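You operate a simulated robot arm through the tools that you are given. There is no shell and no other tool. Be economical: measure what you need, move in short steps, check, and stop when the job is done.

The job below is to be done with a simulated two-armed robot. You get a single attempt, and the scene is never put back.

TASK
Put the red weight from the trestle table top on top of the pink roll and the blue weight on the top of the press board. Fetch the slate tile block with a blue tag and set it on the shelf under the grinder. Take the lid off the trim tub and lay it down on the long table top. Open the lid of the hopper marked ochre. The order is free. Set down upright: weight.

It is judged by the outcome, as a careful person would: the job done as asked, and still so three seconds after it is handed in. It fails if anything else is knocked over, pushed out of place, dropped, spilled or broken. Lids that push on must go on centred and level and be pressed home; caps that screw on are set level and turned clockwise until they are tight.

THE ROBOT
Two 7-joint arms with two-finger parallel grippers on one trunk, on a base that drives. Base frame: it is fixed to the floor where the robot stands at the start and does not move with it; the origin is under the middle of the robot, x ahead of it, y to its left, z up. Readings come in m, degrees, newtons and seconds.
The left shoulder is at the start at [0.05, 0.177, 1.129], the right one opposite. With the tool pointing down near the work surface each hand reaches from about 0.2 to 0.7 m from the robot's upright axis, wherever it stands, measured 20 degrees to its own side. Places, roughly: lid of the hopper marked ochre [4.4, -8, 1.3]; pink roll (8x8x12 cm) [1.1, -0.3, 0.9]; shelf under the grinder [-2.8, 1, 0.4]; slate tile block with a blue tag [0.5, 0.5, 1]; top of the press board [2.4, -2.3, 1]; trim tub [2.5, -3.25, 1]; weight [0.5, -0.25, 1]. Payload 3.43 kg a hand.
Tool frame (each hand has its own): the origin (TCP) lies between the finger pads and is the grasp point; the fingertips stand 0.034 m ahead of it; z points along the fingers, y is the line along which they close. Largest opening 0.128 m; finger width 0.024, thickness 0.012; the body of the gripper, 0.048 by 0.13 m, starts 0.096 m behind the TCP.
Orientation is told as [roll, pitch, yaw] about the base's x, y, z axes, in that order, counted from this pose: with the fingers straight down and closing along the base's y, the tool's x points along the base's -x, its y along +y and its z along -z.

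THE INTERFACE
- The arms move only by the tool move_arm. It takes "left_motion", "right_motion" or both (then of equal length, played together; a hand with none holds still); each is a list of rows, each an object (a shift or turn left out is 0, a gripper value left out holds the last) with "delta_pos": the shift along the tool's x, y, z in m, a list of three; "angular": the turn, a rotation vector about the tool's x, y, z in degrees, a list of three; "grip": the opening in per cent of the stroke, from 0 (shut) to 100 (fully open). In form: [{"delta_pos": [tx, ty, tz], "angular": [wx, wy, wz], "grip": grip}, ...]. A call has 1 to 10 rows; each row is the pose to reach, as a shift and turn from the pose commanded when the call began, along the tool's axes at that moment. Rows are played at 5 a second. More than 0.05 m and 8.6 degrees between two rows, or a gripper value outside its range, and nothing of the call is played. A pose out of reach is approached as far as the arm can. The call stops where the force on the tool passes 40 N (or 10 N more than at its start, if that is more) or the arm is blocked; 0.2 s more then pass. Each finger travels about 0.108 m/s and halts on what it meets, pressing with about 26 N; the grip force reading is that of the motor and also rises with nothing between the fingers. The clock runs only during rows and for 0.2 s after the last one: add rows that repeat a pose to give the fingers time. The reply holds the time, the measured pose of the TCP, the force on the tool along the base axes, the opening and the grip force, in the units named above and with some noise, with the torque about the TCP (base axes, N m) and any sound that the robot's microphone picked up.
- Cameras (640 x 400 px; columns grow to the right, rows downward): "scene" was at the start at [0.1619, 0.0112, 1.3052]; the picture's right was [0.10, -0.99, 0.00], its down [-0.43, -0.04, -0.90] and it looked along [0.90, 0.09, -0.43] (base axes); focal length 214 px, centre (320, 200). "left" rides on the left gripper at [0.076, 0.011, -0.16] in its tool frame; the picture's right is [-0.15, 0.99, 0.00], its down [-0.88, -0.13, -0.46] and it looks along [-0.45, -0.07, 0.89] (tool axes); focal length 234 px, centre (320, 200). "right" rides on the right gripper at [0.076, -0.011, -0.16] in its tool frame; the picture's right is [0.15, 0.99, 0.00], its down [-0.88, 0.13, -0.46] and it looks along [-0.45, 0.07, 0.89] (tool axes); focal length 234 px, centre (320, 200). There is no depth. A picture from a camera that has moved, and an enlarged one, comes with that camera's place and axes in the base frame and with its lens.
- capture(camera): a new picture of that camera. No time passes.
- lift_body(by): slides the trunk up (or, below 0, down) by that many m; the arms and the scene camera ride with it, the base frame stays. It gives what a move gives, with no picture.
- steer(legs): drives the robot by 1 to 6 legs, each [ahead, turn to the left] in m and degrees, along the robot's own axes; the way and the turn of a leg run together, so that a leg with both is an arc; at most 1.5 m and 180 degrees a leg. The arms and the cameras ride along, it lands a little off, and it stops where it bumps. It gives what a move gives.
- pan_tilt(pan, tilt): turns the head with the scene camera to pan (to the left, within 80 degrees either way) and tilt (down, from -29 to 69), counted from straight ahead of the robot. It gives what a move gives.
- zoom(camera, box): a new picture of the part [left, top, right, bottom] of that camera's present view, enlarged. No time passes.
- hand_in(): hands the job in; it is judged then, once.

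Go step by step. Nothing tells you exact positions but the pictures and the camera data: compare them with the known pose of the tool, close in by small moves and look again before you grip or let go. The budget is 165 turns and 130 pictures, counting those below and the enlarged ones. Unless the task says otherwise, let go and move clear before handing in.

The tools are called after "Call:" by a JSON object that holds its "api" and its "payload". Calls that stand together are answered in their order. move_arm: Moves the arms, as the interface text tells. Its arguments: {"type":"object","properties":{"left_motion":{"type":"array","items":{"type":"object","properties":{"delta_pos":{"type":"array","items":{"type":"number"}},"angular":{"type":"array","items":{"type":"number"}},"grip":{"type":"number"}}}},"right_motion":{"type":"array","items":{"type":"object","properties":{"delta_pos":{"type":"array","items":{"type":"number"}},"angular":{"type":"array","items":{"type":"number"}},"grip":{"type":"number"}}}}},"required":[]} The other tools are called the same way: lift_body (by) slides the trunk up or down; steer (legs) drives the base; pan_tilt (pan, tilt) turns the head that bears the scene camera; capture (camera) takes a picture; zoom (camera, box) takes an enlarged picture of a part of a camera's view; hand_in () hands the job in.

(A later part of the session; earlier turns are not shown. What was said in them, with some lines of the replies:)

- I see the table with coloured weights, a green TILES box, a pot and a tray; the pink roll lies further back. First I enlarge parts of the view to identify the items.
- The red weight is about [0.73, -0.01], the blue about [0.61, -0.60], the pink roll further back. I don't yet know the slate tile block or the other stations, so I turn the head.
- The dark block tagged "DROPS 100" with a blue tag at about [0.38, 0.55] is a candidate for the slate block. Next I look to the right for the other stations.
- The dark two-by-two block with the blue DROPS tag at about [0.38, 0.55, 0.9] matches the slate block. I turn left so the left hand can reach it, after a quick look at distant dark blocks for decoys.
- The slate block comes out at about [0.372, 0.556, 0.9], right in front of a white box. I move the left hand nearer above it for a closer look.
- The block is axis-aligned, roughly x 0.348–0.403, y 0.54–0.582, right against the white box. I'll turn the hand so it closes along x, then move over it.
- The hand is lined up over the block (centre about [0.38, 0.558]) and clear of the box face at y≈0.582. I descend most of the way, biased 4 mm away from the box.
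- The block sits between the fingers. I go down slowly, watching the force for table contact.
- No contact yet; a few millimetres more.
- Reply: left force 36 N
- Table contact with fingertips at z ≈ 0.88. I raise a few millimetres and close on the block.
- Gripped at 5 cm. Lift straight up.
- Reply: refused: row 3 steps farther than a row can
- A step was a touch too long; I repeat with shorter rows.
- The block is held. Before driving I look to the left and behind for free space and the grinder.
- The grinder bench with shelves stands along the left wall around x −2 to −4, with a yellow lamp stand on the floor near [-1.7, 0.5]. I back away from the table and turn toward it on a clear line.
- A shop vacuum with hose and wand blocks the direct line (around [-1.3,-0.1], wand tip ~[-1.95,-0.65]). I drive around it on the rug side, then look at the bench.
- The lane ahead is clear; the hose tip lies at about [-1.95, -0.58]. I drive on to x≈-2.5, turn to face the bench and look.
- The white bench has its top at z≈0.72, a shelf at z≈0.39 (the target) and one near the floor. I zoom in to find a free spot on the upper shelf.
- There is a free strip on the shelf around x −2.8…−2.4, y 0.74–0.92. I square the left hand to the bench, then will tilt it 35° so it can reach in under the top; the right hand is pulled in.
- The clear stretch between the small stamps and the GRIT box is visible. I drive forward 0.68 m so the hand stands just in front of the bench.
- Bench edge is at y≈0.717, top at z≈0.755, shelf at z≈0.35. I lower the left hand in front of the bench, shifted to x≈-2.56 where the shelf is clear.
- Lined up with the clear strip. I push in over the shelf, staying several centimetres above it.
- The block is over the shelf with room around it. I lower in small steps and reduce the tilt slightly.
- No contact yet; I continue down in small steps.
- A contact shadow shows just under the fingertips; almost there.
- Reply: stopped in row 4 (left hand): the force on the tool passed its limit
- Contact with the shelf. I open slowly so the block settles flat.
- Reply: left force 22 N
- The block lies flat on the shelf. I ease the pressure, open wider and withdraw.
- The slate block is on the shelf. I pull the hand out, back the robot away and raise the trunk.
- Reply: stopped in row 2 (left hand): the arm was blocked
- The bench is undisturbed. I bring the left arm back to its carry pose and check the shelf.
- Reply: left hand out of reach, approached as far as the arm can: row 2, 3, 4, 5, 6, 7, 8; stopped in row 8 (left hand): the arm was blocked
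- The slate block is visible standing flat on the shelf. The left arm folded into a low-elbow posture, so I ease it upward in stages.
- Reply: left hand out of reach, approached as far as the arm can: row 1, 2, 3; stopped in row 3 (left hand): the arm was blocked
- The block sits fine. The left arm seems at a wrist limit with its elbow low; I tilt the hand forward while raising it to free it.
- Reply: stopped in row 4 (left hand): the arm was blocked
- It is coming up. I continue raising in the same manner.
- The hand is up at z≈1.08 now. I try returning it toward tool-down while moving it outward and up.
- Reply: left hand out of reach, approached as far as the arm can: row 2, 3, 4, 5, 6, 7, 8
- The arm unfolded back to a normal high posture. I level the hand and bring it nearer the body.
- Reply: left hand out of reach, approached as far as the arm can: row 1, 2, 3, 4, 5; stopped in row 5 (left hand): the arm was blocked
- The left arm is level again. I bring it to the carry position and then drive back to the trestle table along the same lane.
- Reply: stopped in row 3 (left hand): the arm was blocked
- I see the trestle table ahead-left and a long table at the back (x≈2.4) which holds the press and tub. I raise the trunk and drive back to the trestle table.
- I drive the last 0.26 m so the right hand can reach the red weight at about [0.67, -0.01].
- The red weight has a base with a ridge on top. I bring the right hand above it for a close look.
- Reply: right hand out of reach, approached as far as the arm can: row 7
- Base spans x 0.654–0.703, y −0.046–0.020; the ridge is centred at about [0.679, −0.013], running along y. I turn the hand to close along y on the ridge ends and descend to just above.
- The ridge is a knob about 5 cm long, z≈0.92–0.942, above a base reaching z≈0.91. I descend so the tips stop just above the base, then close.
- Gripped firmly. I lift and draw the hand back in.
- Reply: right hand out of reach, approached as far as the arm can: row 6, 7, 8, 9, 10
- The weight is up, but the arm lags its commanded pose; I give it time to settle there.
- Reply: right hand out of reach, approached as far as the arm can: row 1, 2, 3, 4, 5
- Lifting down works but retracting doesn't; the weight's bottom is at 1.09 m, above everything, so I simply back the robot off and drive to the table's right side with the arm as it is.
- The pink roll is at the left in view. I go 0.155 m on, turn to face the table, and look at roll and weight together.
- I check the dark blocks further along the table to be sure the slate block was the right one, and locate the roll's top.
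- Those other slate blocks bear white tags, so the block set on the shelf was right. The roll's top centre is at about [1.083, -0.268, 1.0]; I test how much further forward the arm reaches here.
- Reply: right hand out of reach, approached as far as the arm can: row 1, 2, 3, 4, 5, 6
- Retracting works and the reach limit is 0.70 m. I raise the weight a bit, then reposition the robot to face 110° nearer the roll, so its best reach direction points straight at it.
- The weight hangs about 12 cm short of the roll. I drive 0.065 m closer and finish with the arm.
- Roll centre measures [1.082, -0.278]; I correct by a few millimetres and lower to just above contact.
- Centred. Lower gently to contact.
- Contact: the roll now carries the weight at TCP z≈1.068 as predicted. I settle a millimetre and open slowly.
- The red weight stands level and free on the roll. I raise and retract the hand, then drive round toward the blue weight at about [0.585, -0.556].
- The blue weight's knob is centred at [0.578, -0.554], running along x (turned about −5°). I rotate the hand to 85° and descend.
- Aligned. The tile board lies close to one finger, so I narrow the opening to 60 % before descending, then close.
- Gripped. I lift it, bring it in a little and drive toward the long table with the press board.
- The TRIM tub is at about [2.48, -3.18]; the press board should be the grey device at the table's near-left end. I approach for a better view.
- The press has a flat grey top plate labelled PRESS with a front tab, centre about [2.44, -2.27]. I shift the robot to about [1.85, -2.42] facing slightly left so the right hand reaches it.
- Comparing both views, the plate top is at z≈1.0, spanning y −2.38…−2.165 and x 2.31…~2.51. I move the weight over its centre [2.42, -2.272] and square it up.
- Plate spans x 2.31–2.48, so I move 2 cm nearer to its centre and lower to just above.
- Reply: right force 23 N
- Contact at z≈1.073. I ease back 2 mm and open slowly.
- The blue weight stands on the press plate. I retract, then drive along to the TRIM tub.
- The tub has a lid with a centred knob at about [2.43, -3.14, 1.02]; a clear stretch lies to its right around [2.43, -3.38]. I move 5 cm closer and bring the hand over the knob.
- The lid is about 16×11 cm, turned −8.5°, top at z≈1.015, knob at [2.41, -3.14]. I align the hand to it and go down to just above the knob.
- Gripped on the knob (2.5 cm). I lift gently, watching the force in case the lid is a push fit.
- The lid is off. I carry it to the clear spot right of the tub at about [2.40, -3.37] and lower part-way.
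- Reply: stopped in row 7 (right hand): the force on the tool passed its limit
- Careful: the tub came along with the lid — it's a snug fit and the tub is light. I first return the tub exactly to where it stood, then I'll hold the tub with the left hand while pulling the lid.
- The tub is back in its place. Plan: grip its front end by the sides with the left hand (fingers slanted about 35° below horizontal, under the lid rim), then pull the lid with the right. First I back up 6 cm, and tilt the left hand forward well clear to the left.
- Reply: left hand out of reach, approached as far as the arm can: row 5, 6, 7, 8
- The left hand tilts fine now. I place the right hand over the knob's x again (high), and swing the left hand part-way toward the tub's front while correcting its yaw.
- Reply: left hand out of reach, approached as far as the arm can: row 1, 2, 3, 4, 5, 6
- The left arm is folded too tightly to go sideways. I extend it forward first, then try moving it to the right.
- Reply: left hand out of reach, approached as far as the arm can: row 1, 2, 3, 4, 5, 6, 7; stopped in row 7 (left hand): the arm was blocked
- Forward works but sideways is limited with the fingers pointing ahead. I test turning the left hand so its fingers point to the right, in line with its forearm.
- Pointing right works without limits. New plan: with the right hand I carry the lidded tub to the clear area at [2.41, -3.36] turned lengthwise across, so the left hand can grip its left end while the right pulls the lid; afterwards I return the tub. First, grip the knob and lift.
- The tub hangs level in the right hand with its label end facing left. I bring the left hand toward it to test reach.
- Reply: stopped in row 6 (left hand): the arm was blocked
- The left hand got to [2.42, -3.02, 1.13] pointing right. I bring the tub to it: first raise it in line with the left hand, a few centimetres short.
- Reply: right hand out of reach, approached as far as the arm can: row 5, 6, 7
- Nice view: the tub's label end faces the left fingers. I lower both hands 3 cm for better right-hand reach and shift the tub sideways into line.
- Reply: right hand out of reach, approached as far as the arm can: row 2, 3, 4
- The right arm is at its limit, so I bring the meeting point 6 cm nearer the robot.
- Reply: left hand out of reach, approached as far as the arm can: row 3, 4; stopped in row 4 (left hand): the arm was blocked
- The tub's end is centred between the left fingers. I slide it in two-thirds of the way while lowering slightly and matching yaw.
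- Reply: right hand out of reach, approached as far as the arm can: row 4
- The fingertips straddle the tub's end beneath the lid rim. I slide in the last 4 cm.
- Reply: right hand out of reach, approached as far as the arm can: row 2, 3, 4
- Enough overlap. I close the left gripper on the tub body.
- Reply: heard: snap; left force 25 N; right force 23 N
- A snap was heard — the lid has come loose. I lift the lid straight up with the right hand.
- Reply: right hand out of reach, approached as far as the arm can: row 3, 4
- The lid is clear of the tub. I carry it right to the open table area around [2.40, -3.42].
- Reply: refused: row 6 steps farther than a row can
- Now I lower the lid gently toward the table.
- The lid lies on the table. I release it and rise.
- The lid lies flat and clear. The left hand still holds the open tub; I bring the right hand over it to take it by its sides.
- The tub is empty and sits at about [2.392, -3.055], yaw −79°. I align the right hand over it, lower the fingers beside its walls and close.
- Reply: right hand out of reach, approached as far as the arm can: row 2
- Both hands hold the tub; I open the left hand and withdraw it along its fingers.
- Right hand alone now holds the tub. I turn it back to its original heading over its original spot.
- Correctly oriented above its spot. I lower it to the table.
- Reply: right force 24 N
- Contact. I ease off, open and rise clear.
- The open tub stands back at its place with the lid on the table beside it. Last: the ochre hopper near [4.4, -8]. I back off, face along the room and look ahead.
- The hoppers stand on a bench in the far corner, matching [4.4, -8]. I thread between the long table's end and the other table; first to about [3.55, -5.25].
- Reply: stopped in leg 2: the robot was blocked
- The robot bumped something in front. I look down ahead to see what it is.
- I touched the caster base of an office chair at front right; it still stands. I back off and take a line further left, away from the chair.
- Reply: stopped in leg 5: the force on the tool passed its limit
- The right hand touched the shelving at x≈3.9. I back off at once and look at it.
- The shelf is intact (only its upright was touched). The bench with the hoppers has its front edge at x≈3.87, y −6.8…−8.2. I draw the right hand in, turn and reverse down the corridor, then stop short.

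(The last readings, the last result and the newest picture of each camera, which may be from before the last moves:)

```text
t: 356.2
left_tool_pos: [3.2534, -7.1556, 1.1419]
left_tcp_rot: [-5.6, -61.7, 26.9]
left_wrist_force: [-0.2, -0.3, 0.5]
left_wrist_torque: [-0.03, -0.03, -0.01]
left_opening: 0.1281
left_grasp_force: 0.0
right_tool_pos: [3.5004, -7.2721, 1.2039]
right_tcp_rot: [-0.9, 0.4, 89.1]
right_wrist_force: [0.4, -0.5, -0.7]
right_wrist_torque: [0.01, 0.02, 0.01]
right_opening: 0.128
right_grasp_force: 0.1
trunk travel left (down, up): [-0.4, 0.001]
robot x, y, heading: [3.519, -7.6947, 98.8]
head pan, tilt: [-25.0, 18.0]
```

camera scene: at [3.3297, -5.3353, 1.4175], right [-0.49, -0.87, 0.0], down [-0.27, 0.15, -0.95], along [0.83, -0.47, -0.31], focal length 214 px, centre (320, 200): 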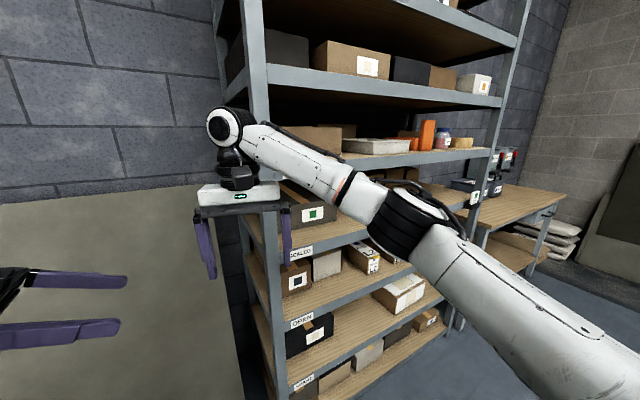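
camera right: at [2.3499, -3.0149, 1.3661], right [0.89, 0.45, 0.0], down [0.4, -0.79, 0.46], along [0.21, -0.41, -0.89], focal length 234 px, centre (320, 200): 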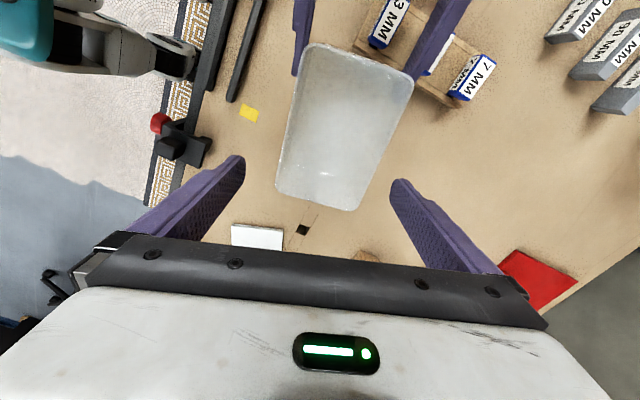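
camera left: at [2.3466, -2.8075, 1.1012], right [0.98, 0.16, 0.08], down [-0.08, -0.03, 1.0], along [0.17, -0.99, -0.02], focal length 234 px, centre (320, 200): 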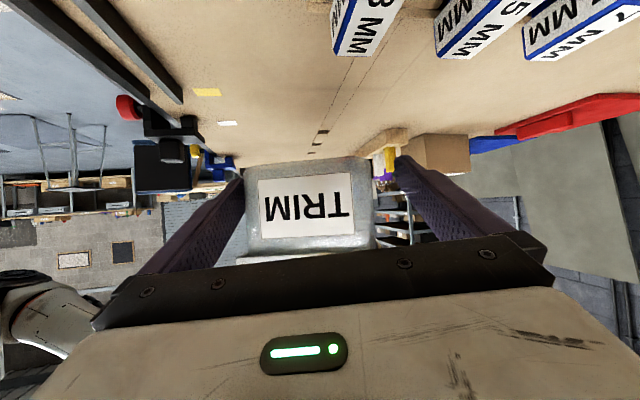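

Arrived at [3.52, -7.7] without contact. I turn toward the bench and look.

Call:
{"api": "steer", "payload": {"legs": [[-0.05, 0], [0, -83]]}}

Call:
{"api": "pan_tilt", "payload": {"pan": -32, "tilt": 14}}

Call:
{"api": "capture", "payload": {"camera": "scene"}}

```text
t: 360.7
left_tool_pos: [4.0312, -7.4111, 1.1412]
left_tcp_rot: [-5.6, -61.8, -55.7]
left_wrist_force: [0.0, -0.5, -0.3]
left_wrist_torque: [0.0, 0.01, 0.02]
left_opening: 0.1278
left_grasp_force: 0.0
right_tool_pos: [3.9479, -7.6721, 1.2041]
right_tcp_rot: [-0.8, 0.4, 6.3]
right_wrist_force: [0.1, 0.1, -0.3]
right_wrist_torque: [-0.01, 0.01, -0.01]
right_opening: 0.128
right_grasp_force: 0.0
trunk travel left (down, up): [-0.4, 0.001]
robot x, y, heading: [3.5255, -7.7431, 16.2]
head pan, tilt: [-25.0, 18.0]
```

```text
t: 361.4
left_tool_pos: [4.0322, -7.4117, 1.1417]
left_tcp_rot: [-5.6, -61.7, -55.8]
left_wrist_force: [0.6, 0.5, -0.3]
left_wrist_torque: [-0.01, -0.02, -0.04]
left_opening: 0.1281
left_grasp_force: 0.1
right_tool_pos: [3.9474, -7.6729, 1.203]
right_tcp_rot: [-0.8, 0.4, 6.4]
right_wrist_force: [-0.2, -0.4, 0.0]
right_wrist_torque: [0.01, 0.0, 0.0]
right_opening: 0.128
right_grasp_force: 0.1
trunk travel left (down, up): [-0.4, 0.001]
robot x, y, heading: [3.5313, -7.7464, 16.2]
head pan, tilt: [-32.0, 14.0]
```

```text
3 pictures are left
camera scene: at [3.6847, -7.7492, 1.424], right [-0.27, -0.96, 0.0], down [-0.23, 0.07, -0.97], along [0.93, -0.26, -0.24], focal length 214 px, centre (320, 200)
```

scene: 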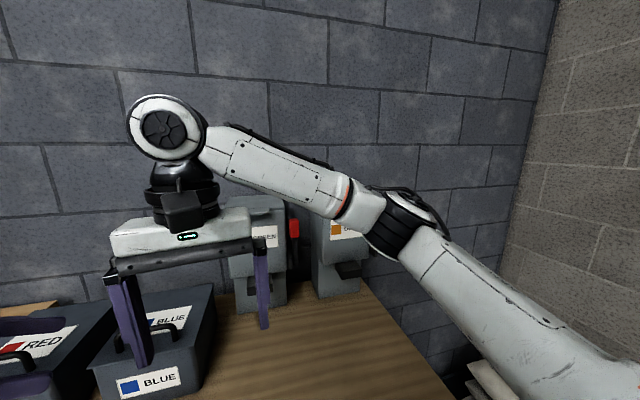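

RED/BLUE tins stand in front at left; behind them are wall hoppers, and the one with an ochre square is at about [4.37, -8.0], its front clear. I square up and raise the right hand in front of it, tilted forward with fingers closed, so its camera sees the lid.

Call:
{"api": "steer", "payload": {"legs": [[0, -16.2], [0.04, 0]]}}

Call:
{"api": "move_arm", "payload": {"right_motion": [{"delta_pos": [0, -0.02, -0.02], "angular": [0, -6.7, 0], "grip": 50}, {"delta_pos": [-0.01, -0.04, -0.045], "angular": [0, -13.4, 0], "grip": 0}, {"delta_pos": [-0.04, -0.06, -0.065], "angular": [0, -20, 0]}, {"delta_pos": [-0.07, -0.08, -0.085], "angular": [0, -26.7, 0]}, {"delta_pos": [-0.1, -0.1, -0.1], "angular": [0, -33.4, 0]}, {"delta_pos": [-0.13, -0.12, -0.115], "angular": [0, -40, 0]}, {"delta_pos": [-0.16, -0.14, -0.125], "angular": [0, -46.7, 0]}, {"delta_pos": [-0.19, -0.16, -0.13], "angular": [0, -53.4, 0]}, {"delta_pos": [-0.205, -0.176, -0.137], "angular": [0, -60, 0]}]}}

```text
t: 363.2
left_tool_pos: [4.1445, -7.565, 1.1407]
left_tcp_rot: [-5.8, -61.8, -71.8]
left_wrist_force: [1.1, 0.2, -0.4]
left_wrist_torque: [-0.01, -0.01, -0.02]
left_opening: 0.1279
left_grasp_force: 0.0
right_tool_pos: [3.9927, -7.7924, 1.2027]
right_tcp_rot: [-0.7, 0.6, -9.8]
right_wrist_force: [-0.5, -0.8, -1.8]
right_wrist_torque: [0.0, 0.07, 0.01]
right_opening: 0.1281
right_grasp_force: 0.0
trunk travel left (down, up): [-0.4, 0.001]
robot x, y, heading: [3.5719, -7.7479, 0.1]
head pan, tilt: [-32.0, 14.0]
```

```text
t: 365.2
left_tool_pos: [4.1444, -7.5651, 1.1419]
left_tcp_rot: [-5.5, -61.7, -72.0]
left_wrist_force: [-0.2, -1.0, 0.1]
left_wrist_torque: [0.04, 0.0, -0.02]
left_opening: 0.1281
left_grasp_force: 0.1
right_tool_pos: [4.1653, -7.9985, 1.3407]
right_tcp_rot: [-1.8, -59.7, -8.2]
right_wrist_force: [0.5, 0.5, 0.8]
right_wrist_torque: [-0.01, 0.01, 0.0]
right_opening: 0.0
right_grasp_force: 26.0
trunk travel left (down, up): [-0.4, 0.001]
robot x, y, heading: [3.5668, -7.7467, 0.1]
head pan, tilt: [-32.0, 14.0]
```

Call:
{"api": "capture", "payload": {"camera": "right"}}

```text
2 pictures are left
camera right: at [3.9886, -7.9803, 1.3569], right [0.09, 0.99, -0.14], down [0.07, 0.13, 0.99], along [0.99, -0.1, -0.06], focal length 234 px, centre (320, 200)
```

right: 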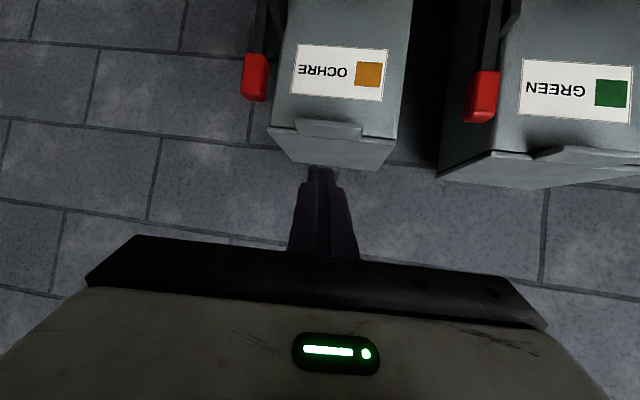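

The OCHRE hopper: its lid's front edge is at about x 4.33, z 1.235, y −8.11…−7.92, with a lifting lip at the centre (y≈−8.01); hinge at the back near x 4.52. I'll lift the lip from below with closed fingertips. First move up a little closer and lower the hand below lip height.

Call:
{"api": "move_arm", "payload": {"left_motion": [{"delta_pos": [0, 0, -0.03]}, {"delta_pos": [0, 0, -0.06]}]}}

Call:
{"api": "steer", "payload": {"legs": [[0.06, 0]]}}

Call:
{"api": "move_arm", "payload": {"right_motion": [{"delta_pos": [0.03, -0.003, 0.012], "angular": [-1.4, -4.4, -0.8]}, {"delta_pos": [0.06, -0.007, 0.024], "angular": [-2.8, -8.8, -1.6]}, {"delta_pos": [0.09, -0.01, 0.037], "angular": [-4.1, -13.2, -2.4]}, {"delta_pos": [0.12, -0.013, 0.049], "angular": [-5.5, -17.6, -3.2]}, {"delta_pos": [0.15, -0.0165, 0.061], "angular": [-6.9, -22, -4]}]}}

```text
t: 365.8
left_tool_pos: [4.1335, -7.5123, 1.1719]
left_tcp_rot: [-5.5, -61.8, -72.0]
left_wrist_force: [-0.1, 0.7, 0.1]
left_wrist_torque: [-0.02, 0.03, 0.02]
left_opening: 0.1285
left_grasp_force: 0.1
right_tool_pos: [4.1634, -7.9979, 1.3404]
right_tcp_rot: [-1.7, -59.6, -8.3]
right_wrist_force: [0.1, -0.8, 0.4]
right_wrist_torque: [0.0, -0.02, -0.03]
right_opening: 0.0001
right_grasp_force: 26.2
trunk travel left (down, up): [-0.4, 0.001]
robot x, y, heading: [3.5641, -7.7431, 0.0]
head pan, tilt: [-32.0, 14.0]
```

```text
t: 366.8
left_tool_pos: [4.161, -7.5138, 1.172]
left_tcp_rot: [-5.6, -61.8, -72.1]
left_wrist_force: [-0.1, 0.1, 0.4]
left_wrist_torque: [0.01, 0.01, 0.06]
left_opening: 0.128
left_grasp_force: 0.0
right_tool_pos: [4.1892, -7.9989, 1.3405]
right_tcp_rot: [-1.7, -59.5, -8.3]
right_wrist_force: [0.3, 0.5, 0.3]
right_wrist_torque: [-0.02, 0.0, 0.03]
right_opening: 0.0
right_grasp_force: 26.4
trunk travel left (down, up): [-0.4, 0.001]
robot x, y, heading: [3.593, -7.7469, 0.2]
head pan, tilt: [-32.0, 14.0]
stopped in leg 1: the robot was blocked; the commanded pose is now the measured one
```

```text
t: 368.0
left_tool_pos: [4.1613, -7.5124, 1.17]
left_tcp_rot: [-5.6, -61.8, -71.9]
left_wrist_force: [-0.4, 0.5, -0.3]
left_wrist_torque: [0.01, -0.05, -0.01]
left_opening: 0.1278
left_grasp_force: 0.0
right_tool_pos: [4.1632, -8.0129, 1.18]
right_tcp_rot: [-15.4, -81.1, 13.3]
right_wrist_force: [0.5, 0.7, 0.2]
right_wrist_torque: [0.02, 0.0, 0.01]
right_opening: 0.0
right_grasp_force: 25.7
trunk travel left (down, up): [-0.4, 0.001]
robot x, y, heading: [3.597, -7.7422, 0.1]
head pan, tilt: [-32.0, 14.0]
```

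The base is against the bench; that's close enough. I advance the fingertips under the lip and check with the wrist camera.

Call:
{"api": "move_arm", "payload": {"right_motion": [{"delta_pos": [-0.006, 0, 0.035]}, {"delta_pos": [-0.011, 0, 0.07]}, {"delta_pos": [-0.016, 0, 0.1]}, {"delta_pos": [-0.018, 0, 0.115]}]}}

Call:
{"api": "capture", "payload": {"camera": "right"}}

```text
t: 368.7
left_tool_pos: [4.1607, -7.5144, 1.17]
left_tcp_rot: [-5.7, -61.7, -72.0]
left_wrist_force: [0.3, -0.5, -1.1]
left_wrist_torque: [-0.09, 0.01, -0.09]
left_opening: 0.128
left_grasp_force: 0.1
right_tool_pos: [4.2458, -8.015, 1.1806]
right_tcp_rot: [-14.9, -80.8, 12.7]
right_wrist_force: [-24.8, -1.5, 0.2]
right_wrist_torque: [0.11, -0.15, 0.06]
right_opening: 0.0
right_grasp_force: 26.2
trunk travel left (down, up): [-0.4, 0.001]
robot x, y, heading: [3.5957, -7.7435, 0.0]
head pan, tilt: [-32.0, 14.0]
stopped in row 3 (right hand): the force on the tool passed its limit (the readings are from after the stop); the commanded pose is now the measured one
```

```text
1 pictures are left
camera right: at [4.0767, -8.0216, 1.1313], right [0.01, 0.98, -0.19], down [-0.31, 0.18, 0.93], along [0.95, 0.04, 0.3], focal length 234 px, centre (320, 200)
```

right: 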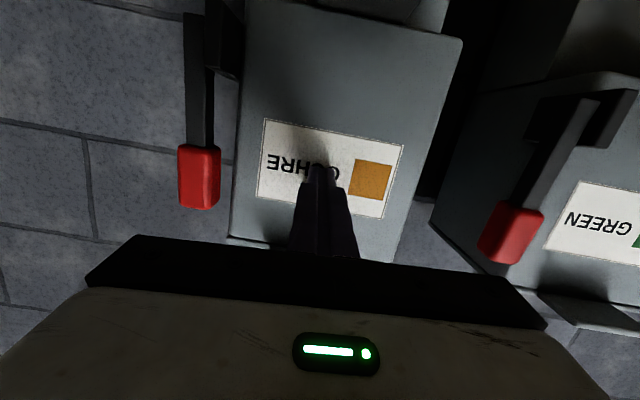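

The fingertips touch the front face at x≈4.28, just below the lip (lip at z≈1.24). I back off a few millimetres and raise, following the lid's arc about its rear hinge.

Call:
{"api": "move_arm", "payload": {"right_motion": [{"delta_pos": [-0.0238, 0, -0.0094]}, {"delta_pos": [-0.04, 0, -0.0125]}, {"delta_pos": [-0.0582, 0, -0.016]}, {"delta_pos": [-0.073, 0, -0.018]}, {"delta_pos": [-0.088, 0, -0.0198]}, {"delta_pos": [-0.103, 0, -0.021]}, {"delta_pos": [-0.118, 0, -0.0217]}]}}

```text
t: 370.3
left_tool_pos: [4.1615, -7.5128, 1.1697]
left_tcp_rot: [-5.8, -61.7, -71.9]
left_wrist_force: [0.2, -0.7, -0.3]
left_wrist_torque: [0.03, 0.01, -0.01]
left_opening: 0.1283
left_grasp_force: 0.0
right_tool_pos: [4.2453, -8.0088, 1.2996]
right_tcp_rot: [-14.9, -80.7, 12.7]
right_wrist_force: [0.5, 1.2, -1.7]
right_wrist_torque: [-0.02, 0.1, -0.01]
right_opening: 0.0002
right_grasp_force: 26.3
trunk travel left (down, up): [-0.4, 0.001]
robot x, y, heading: [3.5953, -7.7461, 0.0]
head pan, tilt: [-32.0, 14.0]
```

Call:
{"api": "move_arm", "payload": {"right_motion": [{"delta_pos": [-0.016, 0, -0.002]}, {"delta_pos": [-0.031, 0, 0.003]}, {"delta_pos": [-0.045, 0, 0.01]}, {"delta_pos": [-0.045, 0, 0.01]}]}}

```text
t: 371.3
left_tool_pos: [4.1612, -7.5139, 1.1698]
left_tcp_rot: [-5.7, -61.7, -71.9]
left_wrist_force: [0.1, -0.1, -1.0]
left_wrist_torque: [0.0, 0.01, 0.02]
left_opening: 0.1278
left_grasp_force: 0.2
right_tool_pos: [4.263, -8.0074, 1.3416]
right_tcp_rot: [-14.8, -80.7, 12.5]
right_wrist_force: [-0.4, 0.5, -0.8]
right_wrist_torque: [0.0, 0.02, 0.04]
right_opening: 0.0
right_grasp_force: 26.4
trunk travel left (down, up): [-0.4, 0.001]
robot x, y, heading: [3.595, -7.7453, 0.1]
head pan, tilt: [-32.0, 14.0]
```

Call:
{"api": "move_arm", "payload": {"right_motion": [{"delta_pos": [0, 0, 0]}]}}

Call:
{"api": "move_arm", "payload": {"right_motion": [{"delta_pos": [0, 0, 0]}]}}

Call:
{"api": "move_arm", "payload": {"right_motion": [{"delta_pos": [0, 0, 0]}]}}

Call:
{"api": "move_arm", "payload": {"right_motion": [{"delta_pos": [0, 0, 0]}]}}

```text
t: 371.7
left_tool_pos: [4.1613, -7.5127, 1.1704]
left_tcp_rot: [-5.8, -61.7, -71.8]
left_wrist_force: [0.2, -0.2, 0.4]
left_wrist_torque: [-0.02, 0.03, -0.03]
left_opening: 0.128
left_grasp_force: 0.1
right_tool_pos: [4.2629, -8.0083, 1.3407]
right_tcp_rot: [-14.7, -80.7, 12.4]
right_wrist_force: [0.5, -0.3, 0.2]
right_wrist_torque: [0.01, 0.01, 0.02]
right_opening: 0.0
right_grasp_force: 26.2
trunk travel left (down, up): [-0.4, 0.001]
robot x, y, heading: [3.5937, -7.7448, 0.3]
head pan, tilt: [-32.0, 14.0]
```

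```text
t: 372.1
left_tool_pos: [4.1613, -7.5142, 1.1706]
left_tcp_rot: [-5.7, -61.7, -71.8]
left_wrist_force: [0.5, 0.5, 0.3]
left_wrist_torque: [0.03, -0.03, -0.03]
left_opening: 0.1281
left_grasp_force: 0.0
right_tool_pos: [4.2636, -8.0084, 1.342]
right_tcp_rot: [-14.7, -80.7, 12.4]
right_wrist_force: [0.2, 0.1, -0.1]
right_wrist_torque: [0.01, 0.03, 0.01]
right_opening: 0.0
right_grasp_force: 25.9
trunk travel left (down, up): [-0.4, 0.001]
robot x, y, heading: [3.5983, -7.746, 0.1]
head pan, tilt: [-32.0, 14.0]
```

```text
t: 372.5
left_tool_pos: [4.1613, -7.5147, 1.1702]
left_tcp_rot: [-5.8, -61.7, -71.8]
left_wrist_force: [0.5, -0.5, -0.4]
left_wrist_torque: [0.02, 0.03, -0.01]
left_opening: 0.1281
left_grasp_force: 0.0
right_tool_pos: [4.262, -8.0073, 1.3401]
right_tcp_rot: [-14.8, -80.8, 12.5]
right_wrist_force: [-0.1, -0.7, 0.0]
right_wrist_torque: [0.03, 0.03, 0.02]
right_opening: 0.0
right_grasp_force: 26.3
trunk travel left (down, up): [-0.4, 0.001]
robot x, y, heading: [3.5939, -7.7447, 0.2]
head pan, tilt: [-32.0, 14.0]
```

```text
t: 372.9
left_tool_pos: [4.1619, -7.5135, 1.1698]
left_tcp_rot: [-5.7, -61.8, -72.0]
left_wrist_force: [-0.2, -0.6, 0.9]
left_wrist_torque: [-0.01, -0.02, -0.02]
left_opening: 0.128
left_grasp_force: 0.0
right_tool_pos: [4.2624, -8.0079, 1.3399]
right_tcp_rot: [-14.9, -80.6, 12.5]
right_wrist_force: [-0.2, 0.4, 0.7]
right_wrist_torque: [0.0, 0.01, 0.01]
right_opening: 0.0001
right_grasp_force: 26.0
trunk travel left (down, up): [-0.4, 0.001]
robot x, y, heading: [3.5939, -7.744, 0.1]
head pan, tilt: [-32.0, 14.0]
```

Readings are near zero at rest, so the hinge may hold the lid by itself. I continue forward and up along the arc in two parts, watching force.

Call:
{"api": "move_arm", "payload": {"right_motion": [{"delta_pos": [-0.012, 0, 0.01]}, {"delta_pos": [-0.022, 0, 0.022]}, {"delta_pos": [-0.03, 0, 0.038]}, {"delta_pos": [-0.036, 0, 0.055]}]}}

Call:
{"api": "move_arm", "payload": {"right_motion": [{"delta_pos": [-0.006, 0, 0.02]}, {"delta_pos": [-0.012, 0, 0.04]}, {"delta_pos": [-0.016, 0, 0.06]}]}}

```text
t: 373.9
left_tool_pos: [4.1614, -7.5141, 1.1701]
left_tcp_rot: [-5.8, -61.8, -72.0]
left_wrist_force: [0.4, 0.3, -0.2]
left_wrist_torque: [0.02, -0.02, 0.02]
left_opening: 0.1281
left_grasp_force: 0.1
right_tool_pos: [4.3221, -8.0081, 1.3677]
right_tcp_rot: [-14.8, -80.5, 12.7]
right_wrist_force: [-0.4, 0.4, -1.5]
right_wrist_torque: [0.0, -0.03, 0.01]
right_opening: 0.0
right_grasp_force: 26.4
trunk travel left (down, up): [-0.4, 0.001]
robot x, y, heading: [3.598, -7.747, 0.5]
head pan, tilt: [-32.0, 14.0]
```

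```text
t: 374.7
left_tool_pos: [4.1619, -7.5135, 1.1693]
left_tcp_rot: [-5.8, -61.7, -71.8]
left_wrist_force: [0.1, 0.6, -0.1]
left_wrist_torque: [-0.02, 0.0, 0.02]
left_opening: 0.128
left_grasp_force: 0.1
right_tool_pos: [4.3859, -8.0081, 1.3731]
right_tcp_rot: [-14.8, -80.6, 12.7]
right_wrist_force: [0.1, -0.2, -0.1]
right_wrist_torque: [0.01, 0.03, -0.02]
right_opening: 0.0001
right_grasp_force: 25.7
trunk travel left (down, up): [-0.4, 0.001]
robot x, y, heading: [3.5984, -7.7465, 0.3]
head pan, tilt: [-32.0, 14.0]
```

No resistance yet. I push forward to bring the lid fully back, stopping at contact.

Call:
{"api": "move_arm", "payload": {"right_motion": [{"delta_pos": [-0.002, 0, 0.012]}, {"delta_pos": [-0.004, 0, 0.024]}, {"delta_pos": [-0.006, 0, 0.036]}, {"delta_pos": [-0.008, 0, 0.048]}]}}

```text
t: 375.7
left_tool_pos: [4.1617, -7.5141, 1.1712]
left_tcp_rot: [-5.8, -61.6, -71.9]
left_wrist_force: [-0.5, 0.2, 0.0]
left_wrist_torque: [0.01, -0.02, -0.01]
left_opening: 0.1279
left_grasp_force: 0.1
right_tool_pos: [4.4323, -8.0115, 1.3765]
right_tcp_rot: [-15.0, -80.6, 12.7]
right_wrist_force: [-1.5, 0.8, 0.1]
right_wrist_torque: [-0.02, 0.0, 0.05]
right_opening: 0.0
right_grasp_force: 25.9
trunk travel left (down, up): [-0.4, 0.001]
robot x, y, heading: [3.5952, -7.7458, 0.3]
head pan, tilt: [-32.0, 14.0]
```

Call:
{"api": "move_arm", "payload": {"right_motion": [{"delta_pos": [-0.002, 0, 0.01]}, {"delta_pos": [-0.003, 0, 0.02]}, {"delta_pos": [-0.005, 0, 0.03]}, {"delta_pos": [-0.007, 0, 0.04]}]}}

```text
t: 376.2
left_tool_pos: [4.1553, -7.5152, 1.1729]
left_tcp_rot: [-5.1, -61.9, -72.7]
left_wrist_force: [0.1, -0.3, -0.9]
left_wrist_torque: [-0.04, -0.02, -0.01]
left_opening: 0.128
left_grasp_force: 0.1
right_tool_pos: [4.4343, -8.0112, 1.3781]
right_tcp_rot: [-13.9, -80.1, 11.7]
right_wrist_force: [-30.5, 2.3, -1.1]
right_wrist_torque: [0.01, 0.21, 0.28]
right_opening: 0.0
right_grasp_force: 26.1
trunk travel left (down, up): [-0.4, 0.001]
robot x, y, heading: [3.5948, -7.7468, 0.1]
head pan, tilt: [-32.0, 14.0]
stopped in row 2 (right hand): the force on the tool passed its limit (the readings are from after the stop); the commanded pose is now the measured one
```

Firm contact at x≈4.47: either the opened lid at its stop or the wall. I draw back and use the last picture to check.

Call:
{"api": "move_arm", "payload": {"right_motion": [{"delta_pos": [0, 0, -0.04]}, {"delta_pos": [-0.005, 0, -0.085]}, {"delta_pos": [-0.01, 0, -0.13]}, {"delta_pos": [-0.015, 0, -0.17]}]}}

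Call:
{"api": "capture", "payload": {"camera": "right"}}

```text
t: 377.2
left_tool_pos: [4.1608, -7.5137, 1.1705]
left_tcp_rot: [-5.7, -61.7, -72.1]
left_wrist_force: [0.3, -0.2, 0.6]
left_wrist_torque: [0.01, -0.01, -0.01]
left_opening: 0.1279
left_grasp_force: 0.1
right_tool_pos: [4.274, -8.0015, 1.4132]
right_tcp_rot: [-13.2, -79.7, 11.0]
right_wrist_force: [0.5, 0.5, -0.2]
right_wrist_torque: [0.01, -0.01, 0.0]
right_opening: 0.0
right_grasp_force: 26.5
trunk travel left (down, up): [-0.4, 0.001]
robot x, y, heading: [3.5926, -7.7454, 0.0]
head pan, tilt: [-32.0, 14.0]
```

```text
0 pictures are left
camera right: at [4.1039, -8.0095, 1.3679], right [0.01, 0.98, -0.18], down [-0.29, 0.18, 0.94], along [0.96, 0.04, 0.29], focal length 234 px, centre (320, 200)
```

right: 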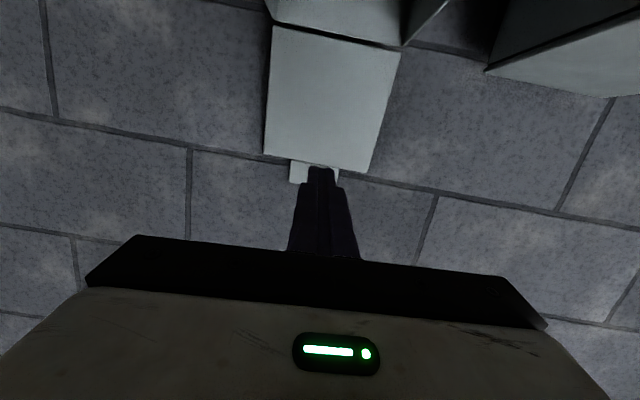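

The picture shows the ochre hopper's lid standing open against its stop, holding by itself. I back clear and hand in.

Call:
{"api": "steer", "payload": {"legs": [[-0.15, 0]]}}

```text
t: 378.5
left_tool_pos: [4.0144, -7.5158, 1.1696]
left_tcp_rot: [-5.8, -61.6, -72.2]
left_wrist_force: [0.4, 0.2, 0.6]
left_wrist_torque: [-0.01, -0.03, 0.01]
left_opening: 0.1279
left_grasp_force: 0.0
right_tool_pos: [4.128, -8.004, 1.4135]
right_tcp_rot: [-13.2, -79.7, 10.8]
right_wrist_force: [-0.8, -0.1, 1.0]
right_wrist_torque: [-0.03, 0.0, 0.01]
right_opening: 0.0
right_grasp_force: 26.1
trunk travel left (down, up): [-0.4, 0.001]
robot x, y, heading: [3.448, -7.7425, 0.2]
head pan, tilt: [-32.0, 14.0]
```

The robot is clear and nothing is held, so I hand the job in.

Call:
{"api": "hand_in", "payload": {}}

```text
The job is handed in.
```

All five parts are done and handed in, but the tub was moved and the robot bumped a few things along the way.

- **Red weight:** it stands upright on the pink roll.
- **Blue weight:** it stands upright on the press board.
- **Slate block:** the block with the blue tag lies flat on the shelf under the grinder.
- **Trim tub:** its lid lies on the long table. The tub came up with the lid at first, so I took the lid off in the air and set the tub back about 1–2 cm from where it stood.
- **Ochre hopper:** its lid was open and holding by itself in my last picture.

**Contacts while driving:** the robot's front hit the base of an office chair near [1.6, -5.2], and the right hand hit a shelf upright. Both looked undisturbed in the pictures I took afterwards. The base also came up against the hopper bench. I had no pictures left for a final check of the whole room.
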